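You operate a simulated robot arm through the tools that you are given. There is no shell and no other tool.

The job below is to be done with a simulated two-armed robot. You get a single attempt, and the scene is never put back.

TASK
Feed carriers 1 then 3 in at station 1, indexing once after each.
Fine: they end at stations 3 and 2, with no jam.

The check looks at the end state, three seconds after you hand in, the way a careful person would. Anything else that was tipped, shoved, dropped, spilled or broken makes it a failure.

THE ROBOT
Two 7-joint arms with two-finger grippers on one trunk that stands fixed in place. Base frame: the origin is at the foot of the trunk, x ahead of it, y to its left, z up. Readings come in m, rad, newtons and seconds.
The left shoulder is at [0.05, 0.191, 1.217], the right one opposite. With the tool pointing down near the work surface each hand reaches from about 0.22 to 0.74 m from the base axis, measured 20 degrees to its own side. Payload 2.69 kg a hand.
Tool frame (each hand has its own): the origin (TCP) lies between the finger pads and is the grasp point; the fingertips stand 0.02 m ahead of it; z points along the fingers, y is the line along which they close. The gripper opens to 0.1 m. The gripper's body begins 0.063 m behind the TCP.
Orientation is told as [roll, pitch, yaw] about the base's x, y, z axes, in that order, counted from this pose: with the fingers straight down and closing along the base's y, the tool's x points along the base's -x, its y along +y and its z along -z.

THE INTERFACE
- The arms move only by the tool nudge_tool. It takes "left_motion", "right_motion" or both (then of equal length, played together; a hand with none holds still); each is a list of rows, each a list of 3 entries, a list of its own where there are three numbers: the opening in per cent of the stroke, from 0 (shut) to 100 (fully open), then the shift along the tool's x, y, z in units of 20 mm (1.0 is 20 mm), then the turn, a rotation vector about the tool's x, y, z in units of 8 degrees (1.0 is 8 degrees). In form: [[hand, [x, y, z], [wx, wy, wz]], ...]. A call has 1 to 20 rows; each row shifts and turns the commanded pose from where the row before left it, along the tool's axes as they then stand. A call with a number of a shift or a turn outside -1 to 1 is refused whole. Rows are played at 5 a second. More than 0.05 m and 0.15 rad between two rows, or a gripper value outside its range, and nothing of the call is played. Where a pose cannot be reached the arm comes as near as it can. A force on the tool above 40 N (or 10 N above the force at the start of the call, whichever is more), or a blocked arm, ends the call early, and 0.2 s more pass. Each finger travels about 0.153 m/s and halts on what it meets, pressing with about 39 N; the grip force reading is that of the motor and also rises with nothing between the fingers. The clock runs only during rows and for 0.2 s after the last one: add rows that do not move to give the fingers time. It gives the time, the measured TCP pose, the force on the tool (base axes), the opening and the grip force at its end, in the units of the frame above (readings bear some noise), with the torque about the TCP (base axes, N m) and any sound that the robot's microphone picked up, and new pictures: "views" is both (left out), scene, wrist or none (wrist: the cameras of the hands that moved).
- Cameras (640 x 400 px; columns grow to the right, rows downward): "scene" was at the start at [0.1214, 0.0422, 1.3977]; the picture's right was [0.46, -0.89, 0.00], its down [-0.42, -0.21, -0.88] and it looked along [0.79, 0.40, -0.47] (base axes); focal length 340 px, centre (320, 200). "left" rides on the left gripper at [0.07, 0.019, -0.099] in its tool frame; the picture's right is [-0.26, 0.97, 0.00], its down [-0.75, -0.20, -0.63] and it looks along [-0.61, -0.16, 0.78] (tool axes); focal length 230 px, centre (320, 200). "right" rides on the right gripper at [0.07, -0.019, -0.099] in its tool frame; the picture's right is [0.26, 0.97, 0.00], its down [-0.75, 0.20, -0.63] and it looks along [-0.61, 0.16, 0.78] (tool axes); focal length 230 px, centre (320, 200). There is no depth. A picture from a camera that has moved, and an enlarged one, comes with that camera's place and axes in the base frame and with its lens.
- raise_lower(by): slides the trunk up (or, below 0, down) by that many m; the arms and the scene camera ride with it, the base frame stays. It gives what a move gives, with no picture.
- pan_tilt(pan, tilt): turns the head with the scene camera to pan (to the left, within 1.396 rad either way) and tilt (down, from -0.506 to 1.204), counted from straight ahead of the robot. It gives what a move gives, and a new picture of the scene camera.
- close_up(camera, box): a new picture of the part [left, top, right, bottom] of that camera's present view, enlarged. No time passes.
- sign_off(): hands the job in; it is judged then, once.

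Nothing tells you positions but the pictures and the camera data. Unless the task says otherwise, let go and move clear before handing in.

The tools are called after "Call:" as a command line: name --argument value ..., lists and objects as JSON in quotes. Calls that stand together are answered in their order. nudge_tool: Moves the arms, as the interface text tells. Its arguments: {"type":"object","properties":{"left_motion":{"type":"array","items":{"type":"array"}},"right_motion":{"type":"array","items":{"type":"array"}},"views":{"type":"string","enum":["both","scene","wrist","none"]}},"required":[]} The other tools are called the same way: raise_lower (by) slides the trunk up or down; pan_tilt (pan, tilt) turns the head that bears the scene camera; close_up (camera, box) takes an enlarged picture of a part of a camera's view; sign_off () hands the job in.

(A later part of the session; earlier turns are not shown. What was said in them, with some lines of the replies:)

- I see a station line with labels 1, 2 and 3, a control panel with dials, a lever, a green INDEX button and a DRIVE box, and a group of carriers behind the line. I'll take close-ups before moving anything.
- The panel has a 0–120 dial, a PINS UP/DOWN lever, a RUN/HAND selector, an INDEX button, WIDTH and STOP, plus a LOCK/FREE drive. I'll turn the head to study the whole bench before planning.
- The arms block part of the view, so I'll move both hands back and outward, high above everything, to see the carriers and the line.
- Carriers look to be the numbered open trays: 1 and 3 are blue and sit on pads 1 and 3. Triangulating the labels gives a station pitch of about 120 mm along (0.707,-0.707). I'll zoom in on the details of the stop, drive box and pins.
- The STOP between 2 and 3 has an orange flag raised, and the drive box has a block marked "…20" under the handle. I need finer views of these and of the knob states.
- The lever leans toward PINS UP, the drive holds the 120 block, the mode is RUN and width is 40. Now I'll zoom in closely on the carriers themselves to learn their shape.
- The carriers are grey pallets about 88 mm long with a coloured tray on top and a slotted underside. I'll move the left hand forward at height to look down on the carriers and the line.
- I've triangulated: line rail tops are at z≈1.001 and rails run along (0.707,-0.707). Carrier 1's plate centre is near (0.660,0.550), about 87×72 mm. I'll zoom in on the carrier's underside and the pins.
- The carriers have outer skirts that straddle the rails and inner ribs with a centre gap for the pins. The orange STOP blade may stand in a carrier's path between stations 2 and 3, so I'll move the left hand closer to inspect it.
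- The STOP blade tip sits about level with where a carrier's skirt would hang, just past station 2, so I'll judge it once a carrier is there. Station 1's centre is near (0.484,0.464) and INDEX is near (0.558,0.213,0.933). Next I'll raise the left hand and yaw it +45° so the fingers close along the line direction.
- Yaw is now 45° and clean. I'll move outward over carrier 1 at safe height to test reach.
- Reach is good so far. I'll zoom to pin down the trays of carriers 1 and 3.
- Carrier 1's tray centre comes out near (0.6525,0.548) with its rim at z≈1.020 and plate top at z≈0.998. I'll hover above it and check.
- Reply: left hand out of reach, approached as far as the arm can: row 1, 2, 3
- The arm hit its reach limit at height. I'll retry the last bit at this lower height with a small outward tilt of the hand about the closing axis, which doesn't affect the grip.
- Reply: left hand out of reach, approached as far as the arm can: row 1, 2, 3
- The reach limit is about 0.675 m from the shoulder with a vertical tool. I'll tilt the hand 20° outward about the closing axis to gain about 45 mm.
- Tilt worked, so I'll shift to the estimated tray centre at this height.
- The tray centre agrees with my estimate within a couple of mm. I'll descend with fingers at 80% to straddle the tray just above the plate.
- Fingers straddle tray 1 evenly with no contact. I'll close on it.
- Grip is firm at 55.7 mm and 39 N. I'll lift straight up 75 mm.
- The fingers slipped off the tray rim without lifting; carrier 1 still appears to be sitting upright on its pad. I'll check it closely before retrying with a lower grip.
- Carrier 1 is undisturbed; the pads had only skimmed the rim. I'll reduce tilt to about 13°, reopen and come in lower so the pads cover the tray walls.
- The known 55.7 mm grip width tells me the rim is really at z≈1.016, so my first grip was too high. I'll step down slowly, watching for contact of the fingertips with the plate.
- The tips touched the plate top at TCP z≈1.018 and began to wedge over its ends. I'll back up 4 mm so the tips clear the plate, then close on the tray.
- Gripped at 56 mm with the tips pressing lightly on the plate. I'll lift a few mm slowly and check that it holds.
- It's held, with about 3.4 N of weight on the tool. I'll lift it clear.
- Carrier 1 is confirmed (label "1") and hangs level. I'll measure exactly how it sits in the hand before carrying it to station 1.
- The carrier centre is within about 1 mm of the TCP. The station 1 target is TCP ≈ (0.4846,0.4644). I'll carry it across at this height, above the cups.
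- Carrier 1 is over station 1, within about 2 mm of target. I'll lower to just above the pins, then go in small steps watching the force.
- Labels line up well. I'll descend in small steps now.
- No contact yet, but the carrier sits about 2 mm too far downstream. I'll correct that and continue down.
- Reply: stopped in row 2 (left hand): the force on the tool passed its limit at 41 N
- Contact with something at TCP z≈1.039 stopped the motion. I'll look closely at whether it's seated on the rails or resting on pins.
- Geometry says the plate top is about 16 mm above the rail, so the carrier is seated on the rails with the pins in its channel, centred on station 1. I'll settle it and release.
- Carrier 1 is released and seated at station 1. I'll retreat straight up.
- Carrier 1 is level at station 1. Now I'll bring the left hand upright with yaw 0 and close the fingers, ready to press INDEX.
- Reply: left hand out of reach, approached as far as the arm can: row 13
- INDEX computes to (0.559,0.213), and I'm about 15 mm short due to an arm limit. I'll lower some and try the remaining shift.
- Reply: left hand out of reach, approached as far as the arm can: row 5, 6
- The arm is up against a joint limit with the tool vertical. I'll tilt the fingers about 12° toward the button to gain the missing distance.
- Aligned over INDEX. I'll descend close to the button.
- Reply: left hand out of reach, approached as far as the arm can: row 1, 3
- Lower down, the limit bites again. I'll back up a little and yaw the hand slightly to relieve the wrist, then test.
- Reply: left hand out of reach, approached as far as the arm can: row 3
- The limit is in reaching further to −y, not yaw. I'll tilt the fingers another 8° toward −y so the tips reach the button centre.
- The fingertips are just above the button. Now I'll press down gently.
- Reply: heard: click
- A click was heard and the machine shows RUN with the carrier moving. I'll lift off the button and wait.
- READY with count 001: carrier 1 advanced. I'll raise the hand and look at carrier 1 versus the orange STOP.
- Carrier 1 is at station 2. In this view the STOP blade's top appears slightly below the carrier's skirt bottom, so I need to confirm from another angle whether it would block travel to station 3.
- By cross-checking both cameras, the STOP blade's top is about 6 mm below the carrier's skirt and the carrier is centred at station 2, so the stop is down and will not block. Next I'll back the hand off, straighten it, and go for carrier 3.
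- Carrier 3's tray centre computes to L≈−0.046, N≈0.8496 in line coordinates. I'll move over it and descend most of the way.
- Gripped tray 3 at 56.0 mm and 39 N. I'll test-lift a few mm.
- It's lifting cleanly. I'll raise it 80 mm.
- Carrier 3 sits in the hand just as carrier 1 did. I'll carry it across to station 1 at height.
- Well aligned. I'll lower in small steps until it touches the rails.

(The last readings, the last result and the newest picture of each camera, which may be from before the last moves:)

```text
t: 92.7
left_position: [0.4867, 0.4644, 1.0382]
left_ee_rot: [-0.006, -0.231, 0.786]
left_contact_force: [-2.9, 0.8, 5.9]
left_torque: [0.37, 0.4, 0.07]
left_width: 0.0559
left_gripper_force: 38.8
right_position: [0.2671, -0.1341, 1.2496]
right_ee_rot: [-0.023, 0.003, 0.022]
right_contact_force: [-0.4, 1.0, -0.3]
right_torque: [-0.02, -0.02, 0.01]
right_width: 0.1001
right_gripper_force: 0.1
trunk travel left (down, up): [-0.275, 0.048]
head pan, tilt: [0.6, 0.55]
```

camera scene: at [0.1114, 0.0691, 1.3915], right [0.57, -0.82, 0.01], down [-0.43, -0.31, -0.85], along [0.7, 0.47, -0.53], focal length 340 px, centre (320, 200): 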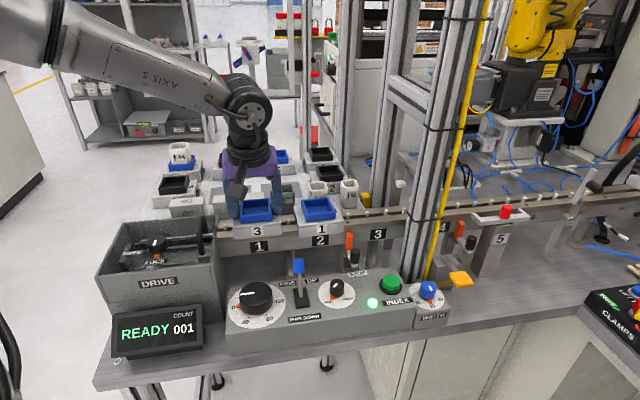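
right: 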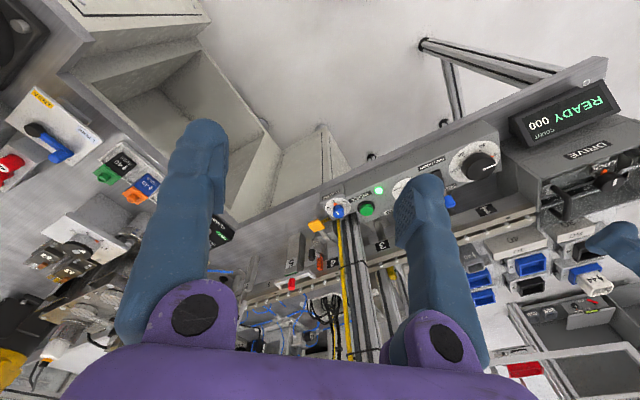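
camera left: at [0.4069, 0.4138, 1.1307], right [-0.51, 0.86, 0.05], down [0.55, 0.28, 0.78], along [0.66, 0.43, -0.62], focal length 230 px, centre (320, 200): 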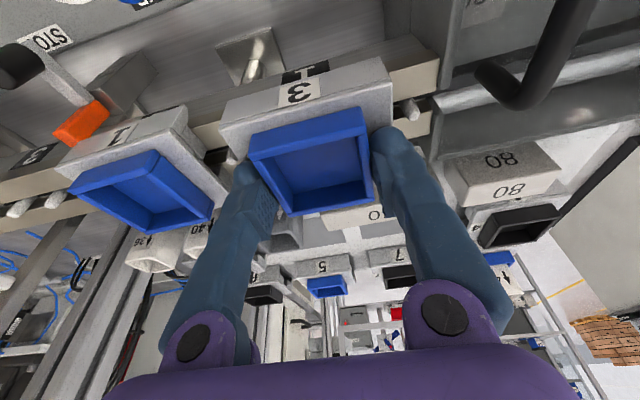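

Contact at the same height as carrier 1. I'll verify visually, then release.

Call:
close_up --camera "scene" --box '[200, 190, 290, 260]'

Call:
nudge_tool --left_motion '[[20, [0, 0, 0], [0, 0, 0]], [66, [0, 0, 0], [0, 0, 0]], [66, [0, 0, 0], [0, 0, 0]], [66, [0, 0, 0], [0, 0, 0]]]' --views "both"

Call:
close_up --camera "scene" --box '[200, 190, 290, 260]'

```text
5.71 times, centred on (245, 225) of scene
camera zoom: at [0.1111, 0.0688, 1.3916], right [0.57, -0.82, 0.01], down [-0.43, -0.31, -0.85], along [0.7, 0.47, -0.53], focal length 1945 px, centre (749, 57)
```

zoom: 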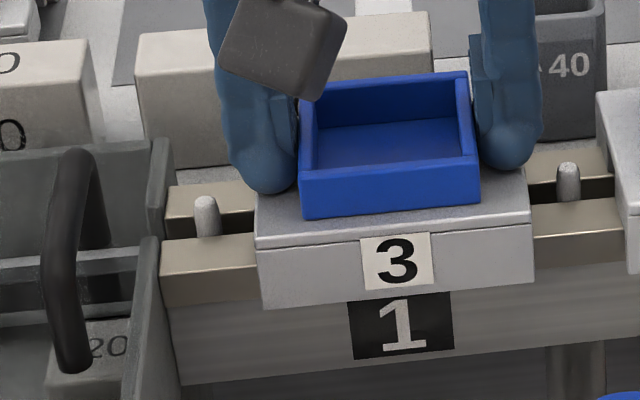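

```text
t: 93.7
left_position: [0.4852, 0.4628, 1.0384]
left_ee_rot: [-0.006, -0.231, 0.787]
left_contact_force: [0.7, -1.6, 4.9]
left_torque: [0.06, 0.13, -0.02]
left_width: 0.0652
left_gripper_force: 0.1
right_position: [0.2671, -0.1328, 1.2484]
right_ee_rot: [-0.023, -0.001, 0.023]
right_contact_force: [0.3, -0.1, -0.3]
right_torque: [-0.02, 0.02, 0.03]
right_width: 0.0999
right_gripper_force: 0.1
trunk travel left (down, up): [-0.275, 0.048]
head pan, tilt: [0.6, 0.55]
camera scene: at [0.1112, 0.0688, 1.3915], right [0.57, -0.82, 0.01], down [-0.43, -0.31, -0.85], along [0.7, 0.47, -0.53], focal length 340 px, centre (320, 200)
camera left: at [0.4076, 0.4131, 1.1197], right [-0.51, 0.86, 0.05], down [0.55, 0.28, 0.79], along [0.66, 0.43, -0.62], focal length 230 px, centre (320, 200)
```

scene: 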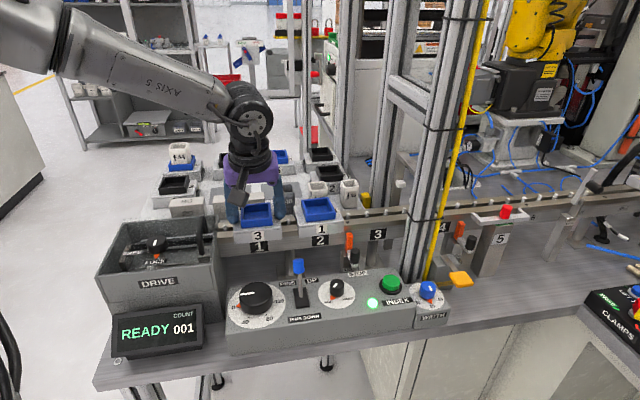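
left: 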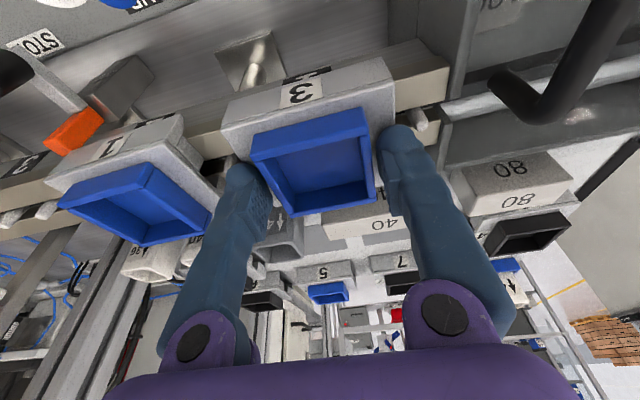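

```text
5.71 times, centred on (245, 225) of scene
camera zoom: at [0.1112, 0.0688, 1.3915], right [0.57, -0.82, 0.01], down [-0.43, -0.31, -0.85], along [0.7, 0.47, -0.53], focal length 1945 px, centre (749, 57)
```

zoom: 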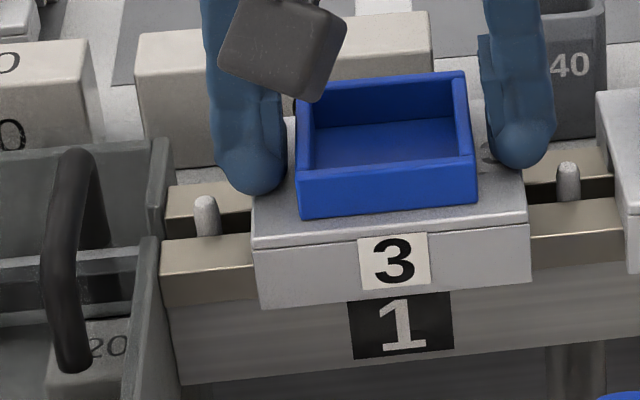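

Released; the pose matches carrier 1's placement almost exactly. I'll retreat straight up.

Call:
nudge_tool --left_motion '[[66, [-0.0594, 0, -0.2428], [0, 0, 0]], [66, [-0.0594, 0, -0.2428], [0, 0, 0]], [66, [-0.185, 0, -0.777], [0, 0, 0]], [66, [-0.185, 0, -0.777], [0, 0, 0]], [66, [-0.185, 0, -0.777], [0, 0, 0]], [66, [-0.185, 0, -0.777], [0, 0, 0]], [66, [-0.185, 0, -0.777], [0, 0, 0]], [66, [-0.185, 0, -0.777], [0, 0, 0]], [66, [0, 0, 0], [0, 0, 0]]]' --views "scene"

Call:
close_up --camera "scene" --box '[190, 170, 400, 280]'

Call:
close_up --camera "left" --box '[40, 0, 440, 200]'

```text
t: 95.7
left_position: [0.4863, 0.4639, 1.1437]
left_ee_rot: [-0.006, -0.231, 0.788]
left_contact_force: [-0.4, 1.2, 0.7]
left_torque: [-0.02, -0.04, 0.01]
left_width: 0.0658
left_gripper_force: 0.0
right_position: [0.2677, -0.1345, 1.2494]
right_ee_rot: [-0.023, -0.001, 0.024]
right_contact_force: [0.2, -0.4, 0.3]
right_torque: [-0.01, -0.02, -0.01]
right_width: 0.0999
right_gripper_force: 0.3
trunk travel left (down, up): [-0.275, 0.048]
head pan, tilt: [0.6, 0.55]
camera scene: at [0.1112, 0.069, 1.3915], right [0.57, -0.82, 0.01], down [-0.43, -0.31, -0.85], along [0.7, 0.47, -0.53], focal length 340 px, centre (320, 200)
```

scene: 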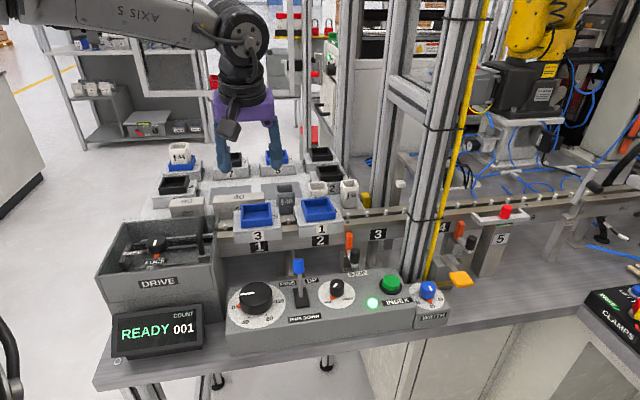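

```text
3.05 times, centred on (295, 225) of scene
camera zoom: at [0.1112, 0.069, 1.3915], right [0.57, -0.82, 0.01], down [-0.43, -0.31, -0.85], along [0.7, 0.47, -0.53], focal length 1037 px, centre (396, 124)
```

zoom: 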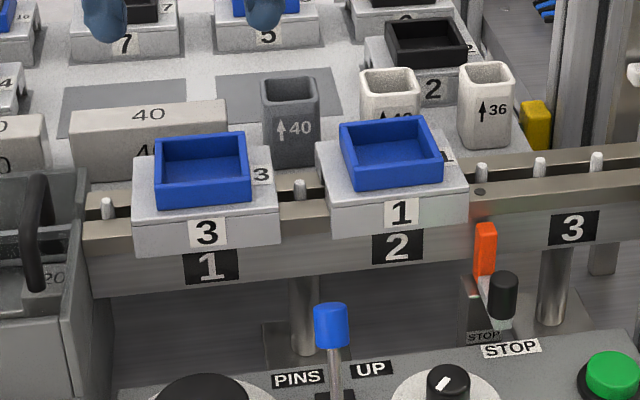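

```text
1.60 times, centred on (240, 100) of left
camera zoom: at [0.4075, 0.4147, 1.2246], right [-0.51, 0.86, 0.05], down [0.55, 0.28, 0.79], along [0.66, 0.43, -0.62], focal length 368 px, centre (448, 360)
```

zoom: 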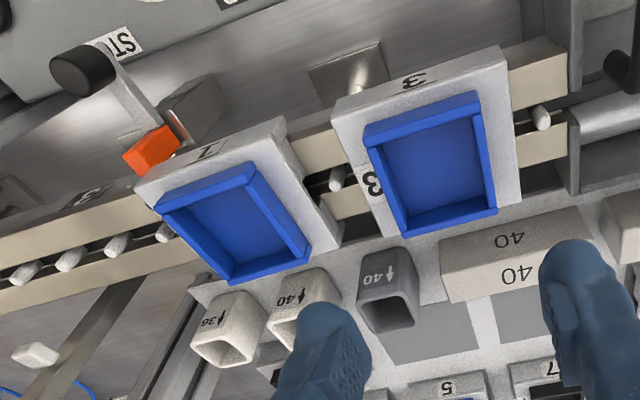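

Both carriers are in place. Before the second index, I'll double-check the stop blade against carrier 1's leading corner from this new viewpoint.

Call:
close_up --camera "left" --box '[60, 20, 200, 130]'

Call:
close_up --camera "left" --box '[110, 70, 170, 120]'

Call:
close_up --camera "scene" --box '[335, 220, 365, 250]'

```text
3.64 times, centred on (130, 75) of left
camera zoom: at [0.4075, 0.4147, 1.2246], right [-0.51, 0.86, 0.05], down [0.55, 0.28, 0.79], along [0.66, 0.43, -0.62], focal length 837 px, centre (1011, 654)
```

zoom: 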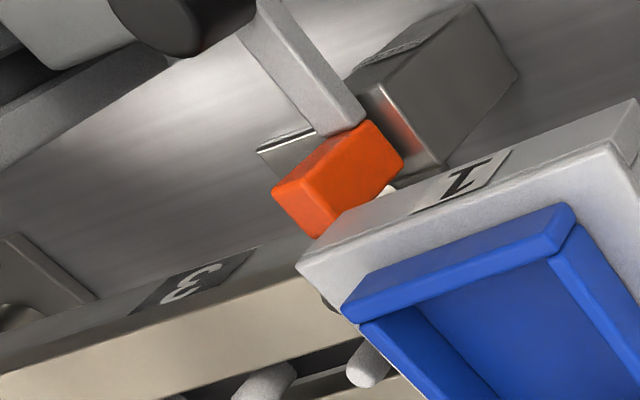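

```text
8.00 times, centred on (140, 95) of left
camera zoom: at [0.4075, 0.4147, 1.2246], right [-0.51, 0.86, 0.05], down [0.55, 0.28, 0.79], along [0.66, 0.43, -0.62], focal length 1841 px, centre (1760, 1040)
```

zoom: 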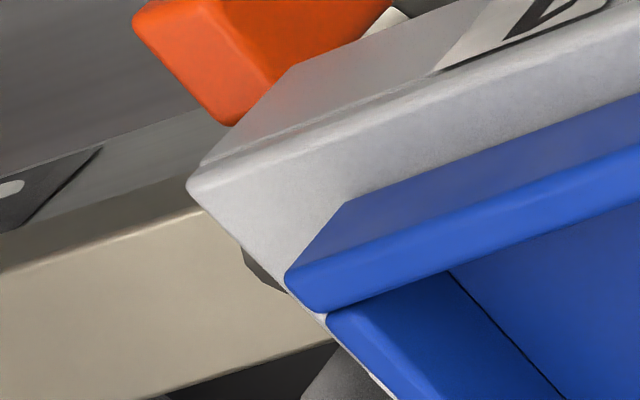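

```text
13.33 times, centred on (350, 235) of scene
camera zoom: at [0.1112, 0.069, 1.3915], right [0.57, -0.82, 0.01], down [-0.43, -0.31, -0.85], along [0.7, 0.47, -0.53], focal length 4539 px, centre (-80, -267)
```

zoom: 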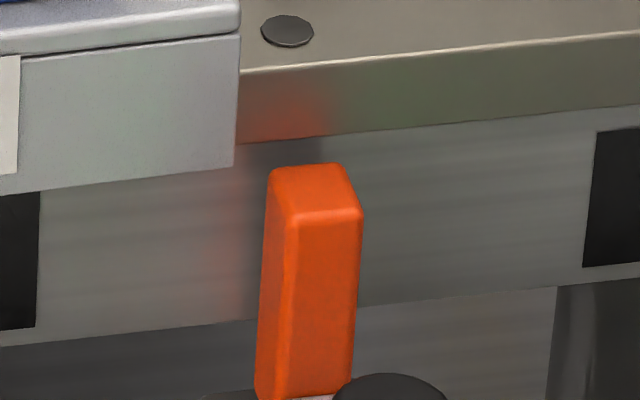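

Triangulation again puts the blade about 6 mm below the skirt, clear of the carrier's path. Now I'll retrace the proven route to the INDEX button.

Call:
nudge_tool --left_motion '[[50, [0, 0, -0.3], [0, 0.825, 0]], [30, [0, 0, -0.3], [0, 0.825, 0]], [0, [0, 0, -0.3], [0, 0, 0.94]], [0, [0, 0, -0.3], [0, 0, 0.94]], [0, [0, 0, -0.3], [0, 0, 0.94]], [0, [0, 0, -0.2], [0, 0, 0.94]], [0, [0, 0, -0.2], [0, 0, 0.94]], [0, [0, 0, -0.2], [0, 0, 0.94]], [0, [0.01, -0.885, 0], [0, 0, 0]], [0, [0.01, -0.885, 0], [0, 0, 0]], [0, [0.01, -0.885, 0], [0, 0, 0]], [0, [0.01, -0.885, 0], [0, 0, 0]], [0, [0.01, -0.885, 0], [0, 0, 0]], [0, [0.01, -0.885, 0], [0, 0, 0]], [0, [0.01, -0.885, 0], [0, 0, 0]], [0, [0, 0, 0], [0, 0, 0]], [0, [0, 0, 0], [0, 0, 0]]]' --views "none"

Call:
nudge_tool --left_motion '[[0, [0, 0, 0], [0.53, -0.53, 0]], [0, [0, 0, 0], [0.53, -0.53, 0]], [0, [0, 0, 0], [0, 0, 0.8]], [0, [0, 0, 0], [0, 0, 0.8]], [0, [0, 0, 0], [0, 0, 0.8]], [0, [0, 0, 0], [0.46, -0.17, -0.08]], [0, [0, 0, 0], [0.46, -0.17, -0.08]], [0, [0, 0, 0], [0, 0, 0]], [0, [0, 0, 0], [0, 0, 0]]]' --views "scene"

```text
t: 99.3
left_position: [0.4822, 0.3378, 1.1889]
left_ee_rot: [-0.004, -0.005, -0.003]
left_contact_force: [-0.1, 0.2, -0.3]
left_torque: [0.01, 0.0, 0.02]
left_width: 0.0001
left_gripper_force: 29.5
right_position: [0.2666, -0.1335, 1.2486]
right_ee_rot: [-0.021, -0.001, 0.023]
right_contact_force: [0.4, 0.3, 0.2]
right_torque: [0.03, 0.03, 0.03]
right_width: 0.0999
right_gripper_force: 0.0
trunk travel left (down, up): [-0.275, 0.048]
head pan, tilt: [0.6, 0.55]
```

```text
t: 101.3
left_position: [0.4825, 0.3404, 1.1859]
left_ee_rot: [-0.231, -0.237, -0.296]
left_contact_force: [0.1, 0.9, -0.4]
left_torque: [0.0, 0.01, 0.02]
left_width: 0.0001
left_gripper_force: 29.1
right_position: [0.2676, -0.1339, 1.2492]
right_ee_rot: [-0.023, -0.003, 0.022]
right_contact_force: [0.9, -0.2, 0.5]
right_torque: [0.02, -0.03, -0.01]
right_width: 0.1
right_gripper_force: 0.1
trunk travel left (down, up): [-0.275, 0.048]
head pan, tilt: [0.6, 0.55]
camera scene: at [0.1112, 0.069, 1.3915], right [0.57, -0.82, 0.01], down [-0.43, -0.31, -0.85], along [0.7, 0.47, -0.53], focal length 340 px, centre (320, 200)
```

scene: 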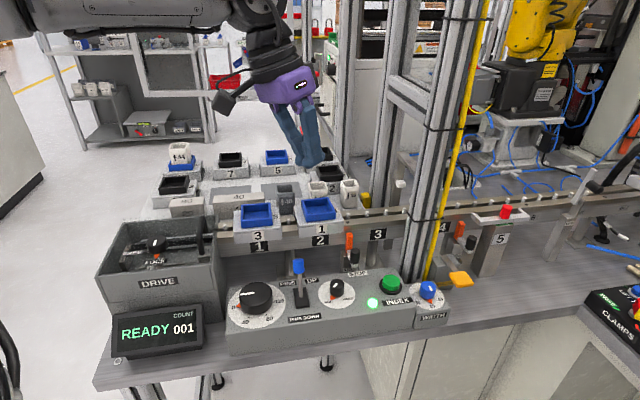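

Call:
nudge_tool --left_motion '[[0, [-0.727, -0.6075, 0.906], [0, 0, 0]], [0, [-0.727, -0.6075, 0.906], [0, 0, 0]], [0, [-0.727, -0.6075, 0.906], [0, 0, 0]], [0, [-0.727, -0.6075, 0.906], [0, 0, 0]], [0, [-0.727, -0.6075, 0.906], [0, 0, 0]], [0, [-0.727, -0.6075, 0.906], [0, 0, 0]], [0, [0, 0, 0], [0, 0, 0]], [0, [0, 0, 0], [0, 0, 0]]]' --views "scene"

```text
t: 103.1
left_position: [0.5546, 0.2159, 1.1166]
left_ee_rot: [-0.229, -0.238, -0.297]
left_contact_force: [0.9, 0.3, -0.5]
left_torque: [0.02, 0.02, 0.01]
left_width: 0.0
left_gripper_force: 29.6
right_position: [0.2686, -0.1338, 1.2483]
right_ee_rot: [-0.024, -0.001, 0.022]
right_contact_force: [-1.0, 0.4, -0.2]
right_torque: [0.02, 0.03, 0.0]
right_width: 0.0999
right_gripper_force: 0.0
trunk travel left (down, up): [-0.275, 0.048]
head pan, tilt: [0.6, 0.55]
camera scene: at [0.1112, 0.069, 1.3915], right [0.57, -0.82, 0.01], down [-0.43, -0.31, -0.85], along [0.7, 0.47, -0.53], focal length 340 px, centre (320, 200)
```

scene: 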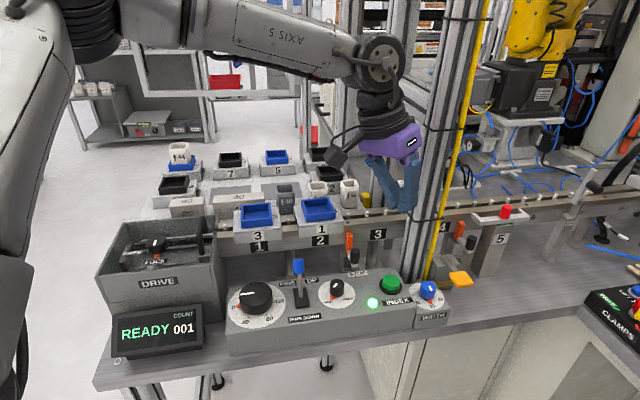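

Call:
nudge_tool --left_motion '[[0, [0.22, 0.2256, 0.894], [0, 0, 0]], [0, [0.22, 0.2256, 0.894], [0, 0, 0]], [0, [0.22, 0.2256, 0.894], [0, 0, 0]], [0, [0.22, 0.2256, 0.894], [0, 0, 0]], [0, [0.22, 0.2256, 0.894], [0, 0, 0]], [0, [0.22, 0.2256, 0.894], [0, 0, 0]], [0, [0.22, 0.2256, 0.894], [0, 0, 0]], [0, [0.19, 0.19, 0.75], [0, 0, 0]], [0, [0, 0, 0], [0, 0, 0]]]' --views "both"

Call:
close_up --camera "scene" --box '[330, 180, 440, 310]'

```text
t: 105.1
left_position: [0.5561, 0.2185, 0.9722]
left_ee_rot: [-0.23, -0.237, -0.296]
left_contact_force: [-0.3, 0.6, 0.1]
left_torque: [-0.04, 0.01, -0.01]
left_width: 0.0002
left_gripper_force: 29.4
right_position: [0.2683, -0.1343, 1.2489]
right_ee_rot: [-0.022, -0.002, 0.023]
right_contact_force: [0.2, -0.6, -0.6]
right_torque: [-0.02, -0.01, 0.0]
right_width: 0.1001
right_gripper_force: 0.0
trunk travel left (down, up): [-0.275, 0.048]
head pan, tilt: [0.6, 0.55]
camera scene: at [0.1112, 0.069, 1.3915], right [0.57, -0.82, 0.01], down [-0.43, -0.31, -0.85], along [0.7, 0.47, -0.53], focal length 340 px, centre (320, 200)
camera left: at [0.4827, 0.2839, 1.0463], right [0.56, 0.81, -0.15], down [0.53, -0.22, 0.82], along [0.63, -0.54, -0.56], focal length 230 px, centre (320, 200)
```

scene: 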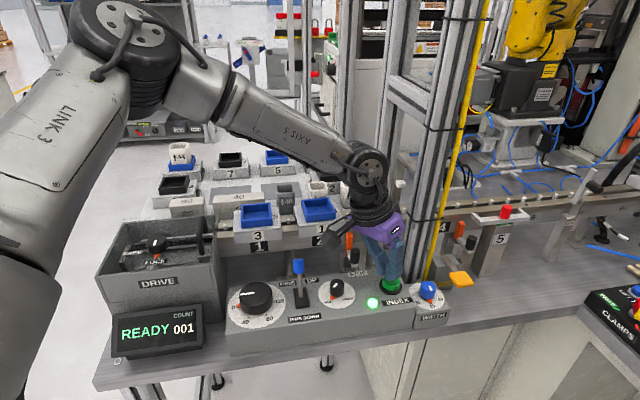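
left: 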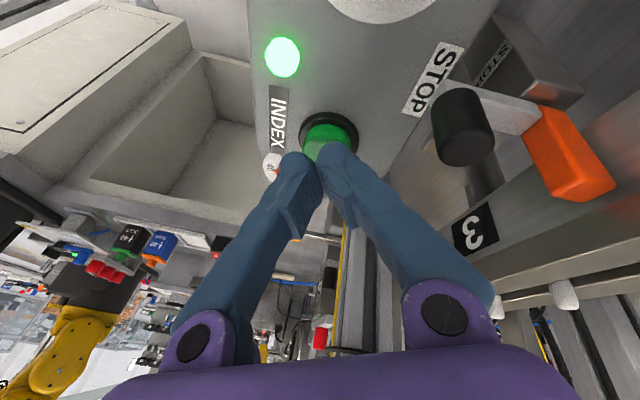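

```text
3.08 times, centred on (385, 245) of scene
camera zoom: at [0.1112, 0.069, 1.3915], right [0.57, -0.82, 0.01], down [-0.43, -0.31, -0.85], along [0.7, 0.47, -0.53], focal length 1047 px, centre (120, 62)
```

zoom: 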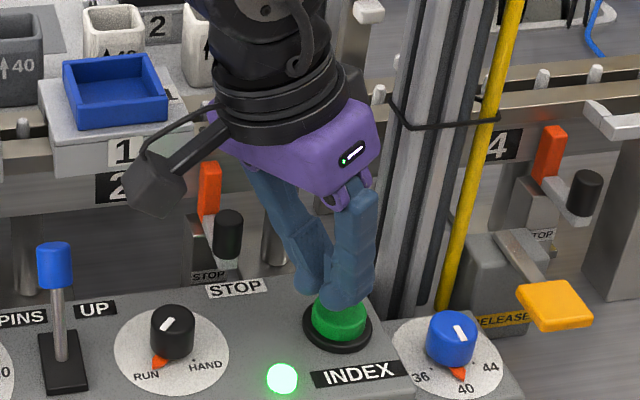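

Positioned over the button again, with the hand about 2 cm clear of the carriers' path. I'll press INDEX now.

Call:
nudge_tool --left_motion '[[0, [0.071, 0.067, 0.284], [0, 0, 0]], [0, [0.071, 0.067, 0.284], [0, 0, 0]], [0, [0.03, 0.028, 0.12], [0, 0, 0]], [0, [0.03, 0.028, 0.12], [0, 0, 0]], [0, [0.03, 0.028, 0.12], [0, 0, 0]]]' --views "none"

Call:
nudge_tool --left_motion '[[0, [0.024, 0.022, 0.095], [0, 0, 0]], [0, [0.024, 0.022, 0.095], [0, 0, 0]]]' --views "scene"

```text
t: 106.3
left_position: [0.5566, 0.2189, 0.9511]
left_ee_rot: [-0.23, -0.236, -0.297]
left_contact_force: [-1.1, 0.6, 2.8]
left_torque: [0.01, -0.01, 0.0]
left_width: 0.0
left_gripper_force: 29.2
right_position: [0.2661, -0.1335, 1.2495]
right_ee_rot: [-0.022, 0.0, 0.022]
right_contact_force: [0.2, 0.1, 0.0]
right_torque: [0.01, -0.04, 0.03]
right_width: 0.1
right_gripper_force: 0.0
trunk travel left (down, up): [-0.275, 0.048]
head pan, tilt: [0.6, 0.55]
```

```text
t: 106.9
left_position: [0.5562, 0.2198, 0.9488]
left_ee_rot: [-0.23, -0.24, -0.297]
left_contact_force: [-1.2, 1.2, 4.3]
left_torque: [0.11, 0.04, -0.01]
left_width: 0.0
left_gripper_force: 29.6
right_position: [0.2677, -0.1345, 1.2499]
right_ee_rot: [-0.021, -0.002, 0.023]
right_contact_force: [-0.2, -0.8, -0.8]
right_torque: [-0.02, 0.01, 0.0]
right_width: 0.1001
right_gripper_force: 0.0
trunk travel left (down, up): [-0.275, 0.048]
head pan, tilt: [0.6, 0.55]
heard: click
camera scene: at [0.111, 0.0689, 1.3916], right [0.57, -0.82, 0.01], down [-0.43, -0.31, -0.85], along [0.7, 0.47, -0.53], focal length 340 px, centre (320, 200)
```

scene: 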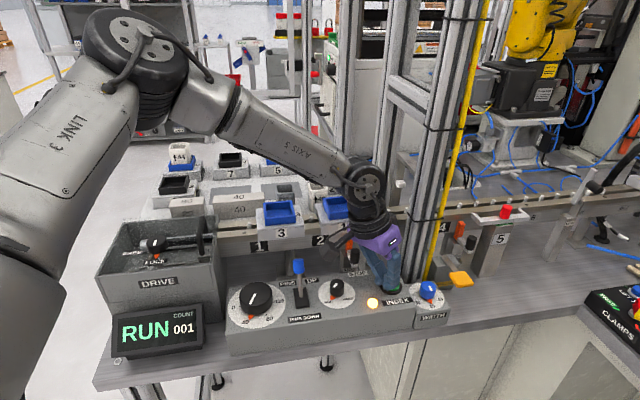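

Click heard and both carriers are moving. I'll lift off the button and wait for the cycle to finish.

Call:
nudge_tool --left_motion '[[0, [-0.047, -0.0445, -0.19], [0, 0, 0]], [0, [-0.047, -0.0445, -0.19], [0, 0, 0]], [0, [-0.094, -0.089, -0.38], [0, 0, 0]], [0, [-0.094, -0.089, -0.38], [0, 0, 0]], [0, [0, 0, 0], [0, 0, 0]], [0, [0, 0, 0], [0, 0, 0]], [0, [0, 0, 0], [0, 0, 0]], [0, [0, 0, 0], [0, 0, 0]], [0, [0, 0, 0], [0, 0, 0]], [0, [0, 0, 0], [0, 0, 0]], [0, [0, 0, 0], [0, 0, 0]]]' --views "scene"

Call:
close_up --camera "scene" --box '[90, 180, 430, 370]'

```text
t: 109.3
left_position: [0.556, 0.2197, 0.9732]
left_ee_rot: [-0.232, -0.237, -0.298]
left_contact_force: [-1.1, -0.9, 0.0]
left_torque: [0.02, -0.05, 0.01]
left_width: 0.0001
left_gripper_force: 29.3
right_position: [0.2683, -0.1336, 1.2501]
right_ee_rot: [-0.023, -0.002, 0.023]
right_contact_force: [0.5, 0.2, 0.2]
right_torque: [0.0, 0.02, -0.05]
right_width: 0.1
right_gripper_force: 0.0
trunk travel left (down, up): [-0.275, 0.048]
head pan, tilt: [0.6, 0.55]
camera scene: at [0.1111, 0.069, 1.3915], right [0.57, -0.82, 0.01], down [-0.43, -0.31, -0.85], along [0.7, 0.47, -0.53], focal length 340 px, centre (320, 200)
```

scene: 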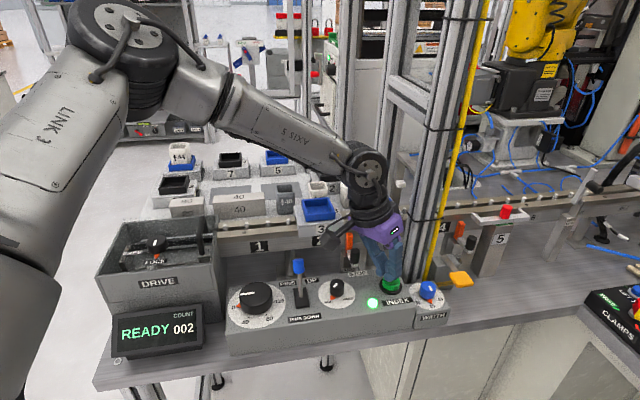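

```text
1.88 times, centred on (260, 275) of scene
camera zoom: at [0.1111, 0.069, 1.3915], right [0.57, -0.82, 0.01], down [-0.43, -0.31, -0.85], along [0.7, 0.47, -0.53], focal length 641 px, centre (433, 59)
```

zoom: 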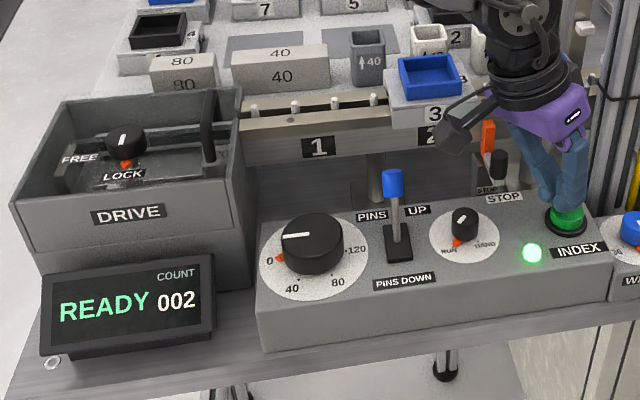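

READY with count 002. I'll retreat straight up, then verify carrier positions.

Call:
nudge_tool --left_motion '[[0, [-0.21, -0.2, -0.85], [0, 0, 0]], [0, [-0.21, -0.2, -0.85], [0, 0, 0]], [0, [-0.21, -0.2, -0.85], [0, 0, 0]], [0, [-0.21, -0.2, -0.85], [0, 0, 0]], [0, [-0.21, -0.2, -0.85], [0, 0, 0]], [0, [-0.21, -0.2, -0.85], [0, 0, 0]], [0, [-0.21, -0.2, -0.85], [0, 0, 0]], [0, [-0.21, -0.2, -0.85], [0, 0, 0]], [0, [-0.21, -0.2, -0.85], [0, 0, 0]], [0, [0, 0, 0], [0, 0, 0]]]' --views "both"

Call:
close_up --camera "scene" --box '[280, 170, 430, 270]'

```text
t: 111.5
left_position: [0.5569, 0.2185, 1.1334]
left_ee_rot: [-0.231, -0.239, -0.297]
left_contact_force: [-0.5, -1.0, -0.4]
left_torque: [0.03, -0.01, -0.03]
left_width: 0.0001
left_gripper_force: 29.3
right_position: [0.268, -0.1333, 1.2485]
right_ee_rot: [-0.023, -0.003, 0.024]
right_contact_force: [0.3, -0.5, -0.3]
right_torque: [0.02, -0.01, 0.04]
right_width: 0.0999
right_gripper_force: 0.1
trunk travel left (down, up): [-0.275, 0.048]
head pan, tilt: [0.6, 0.55]
camera scene: at [0.111, 0.069, 1.3915], right [0.57, -0.82, 0.01], down [-0.43, -0.31, -0.85], along [0.7, 0.47, -0.53], focal length 340 px, centre (320, 200)
camera left: at [0.4825, 0.2847, 1.2072], right [0.56, 0.81, -0.15], down [0.53, -0.22, 0.82], along [0.63, -0.54, -0.56], focal length 230 px, centre (320, 200)
```

scene: 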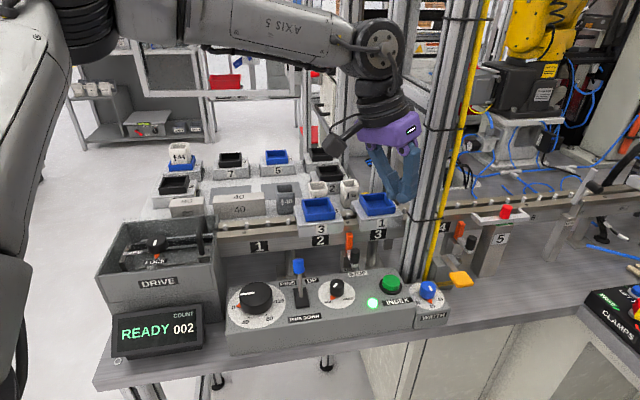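
left: 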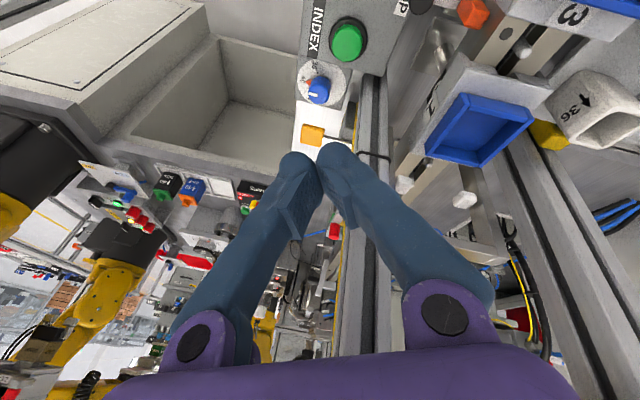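

```text
4.00 times, centred on (355, 220) of scene
camera zoom: at [0.111, 0.069, 1.3915], right [0.57, -0.82, 0.01], down [-0.43, -0.31, -0.85], along [0.7, 0.47, -0.53], focal length 1362 px, centre (180, 120)
```

zoom: 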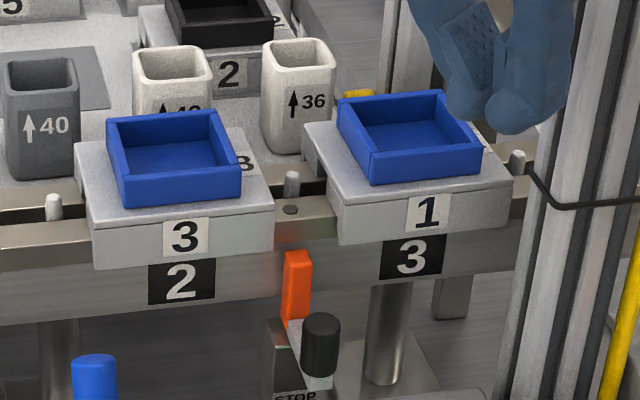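

Carrier 1 is at station 3 and carrier 3 at station 2, with no jam shown. I'll move the hand clear toward the robot and take a final look.

Call:
nudge_tool --left_motion '[[0, [0.706, 0.61, -0.85], [0, 0, 0]], [0, [0.706, 0.61, -0.85], [0, 0, 0]], [0, [0.706, 0.61, -0.85], [0, 0, 0]], [0, [0.706, 0.61, -0.85], [0, 0, 0]], [0, [0.706, 0.61, -0.85], [0, 0, 0]], [0, [0.706, 0.61, -0.85], [0, 0, 0]], [0, [0, 0, 0], [-0.46, 0.17, 0.08]], [0, [0, 0, 0], [-0.46, 0.17, 0.08]], [0, [0, 0, 0], [0, 0, -0.8]], [0, [0, 0, 0], [0, 0, -0.8]], [0, [0, 0, 0], [0, 0, -0.8]], [0, [0, 0, 0], [-0.53, 0.53, 0]], [0, [0, 0, 0], [-0.53, 0.53, 0]], [0, [0.8, 0, 0], [0, 0, 0]], [0, [0.8, 0, 0], [0, 0, 0]], [0, [0.8, 0.5, 0], [0, 0, 0]], [0, [0.8, 0.5, 0], [0, 0, 0]], [0, [0.8, 0.5, 0], [0, 0, 0]], [0, [0, 0, 0], [0, 0, 0]]]' --views "scene"

Call:
close_up --camera "scene" --box '[140, 130, 430, 350]'

Call:
close_up --camera "scene" --box '[290, 180, 410, 270]'

```text
t: 115.5
left_position: [0.4032, 0.3689, 1.1948]
left_ee_rot: [-0.004, -0.005, -0.001]
left_contact_force: [0.7, -0.1, 0.2]
left_torque: [0.0, 0.0, -0.02]
left_width: 0.0002
left_gripper_force: 29.7
right_position: [0.2675, -0.1348, 1.2483]
right_ee_rot: [-0.023, 0.0, 0.024]
right_contact_force: [1.3, -0.1, -0.4]
right_torque: [0.01, 0.03, 0.03]
right_width: 0.1
right_gripper_force: 0.1
trunk travel left (down, up): [-0.275, 0.048]
head pan, tilt: [0.6, 0.55]
camera scene: at [0.111, 0.0689, 1.3915], right [0.57, -0.82, 0.01], down [-0.43, -0.31, -0.85], along [0.7, 0.47, -0.53], focal length 340 px, centre (320, 200)
```

scene: 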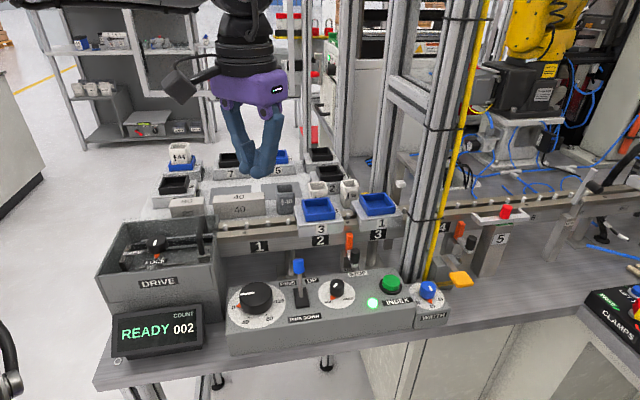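

```text
1.82 times, centred on (285, 240) of scene
camera zoom: at [0.111, 0.0689, 1.3915], right [0.57, -0.82, 0.01], down [-0.43, -0.31, -0.85], along [0.7, 0.47, -0.53], focal length 619 px, centre (384, 127)
```

zoom: 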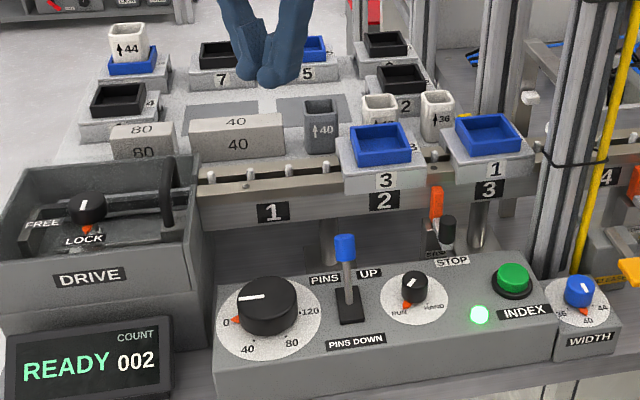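

```text
4.44 times, centred on (350, 225) of scene
camera zoom: at [0.111, 0.0689, 1.3915], right [0.57, -0.82, 0.01], down [-0.43, -0.31, -0.85], along [0.7, 0.47, -0.53], focal length 1513 px, centre (187, 89)
```

zoom: 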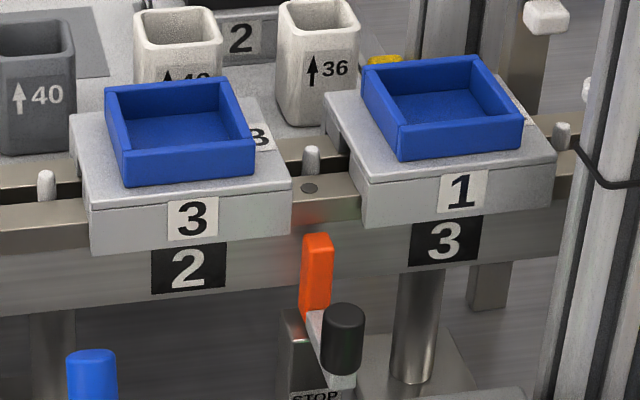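

The display reads READY with count 002. Carrier 1 sits at station 3 and carrier 3 at station 2. Everything else is undisturbed and both hands are clear, so I'm handing in.

Call:
sign_off

```text
The job is handed in.
```

Carrier 1 is now at station 3 and carrier 3 at station 2. I fed each in at station 1 and indexed once after each. The display reads READY with a count of 002, and no jam showed. I have handed the job in.

- **First grip:** My first grip on carrier 1 slipped off its tray. The carrier stayed upright on its pad, and a lower grip held.
- **Positions:** From the pictures, both carriers sit within about 2 mm of their station centres.
- **Machine settings:** I left everything as found and pressed only INDEX. The STOP between stations 2 and 3 was already down, so it did not need touching.
- **Surroundings:** In the final view nothing else was moved or tipped. Both hands are empty and clear of the line.
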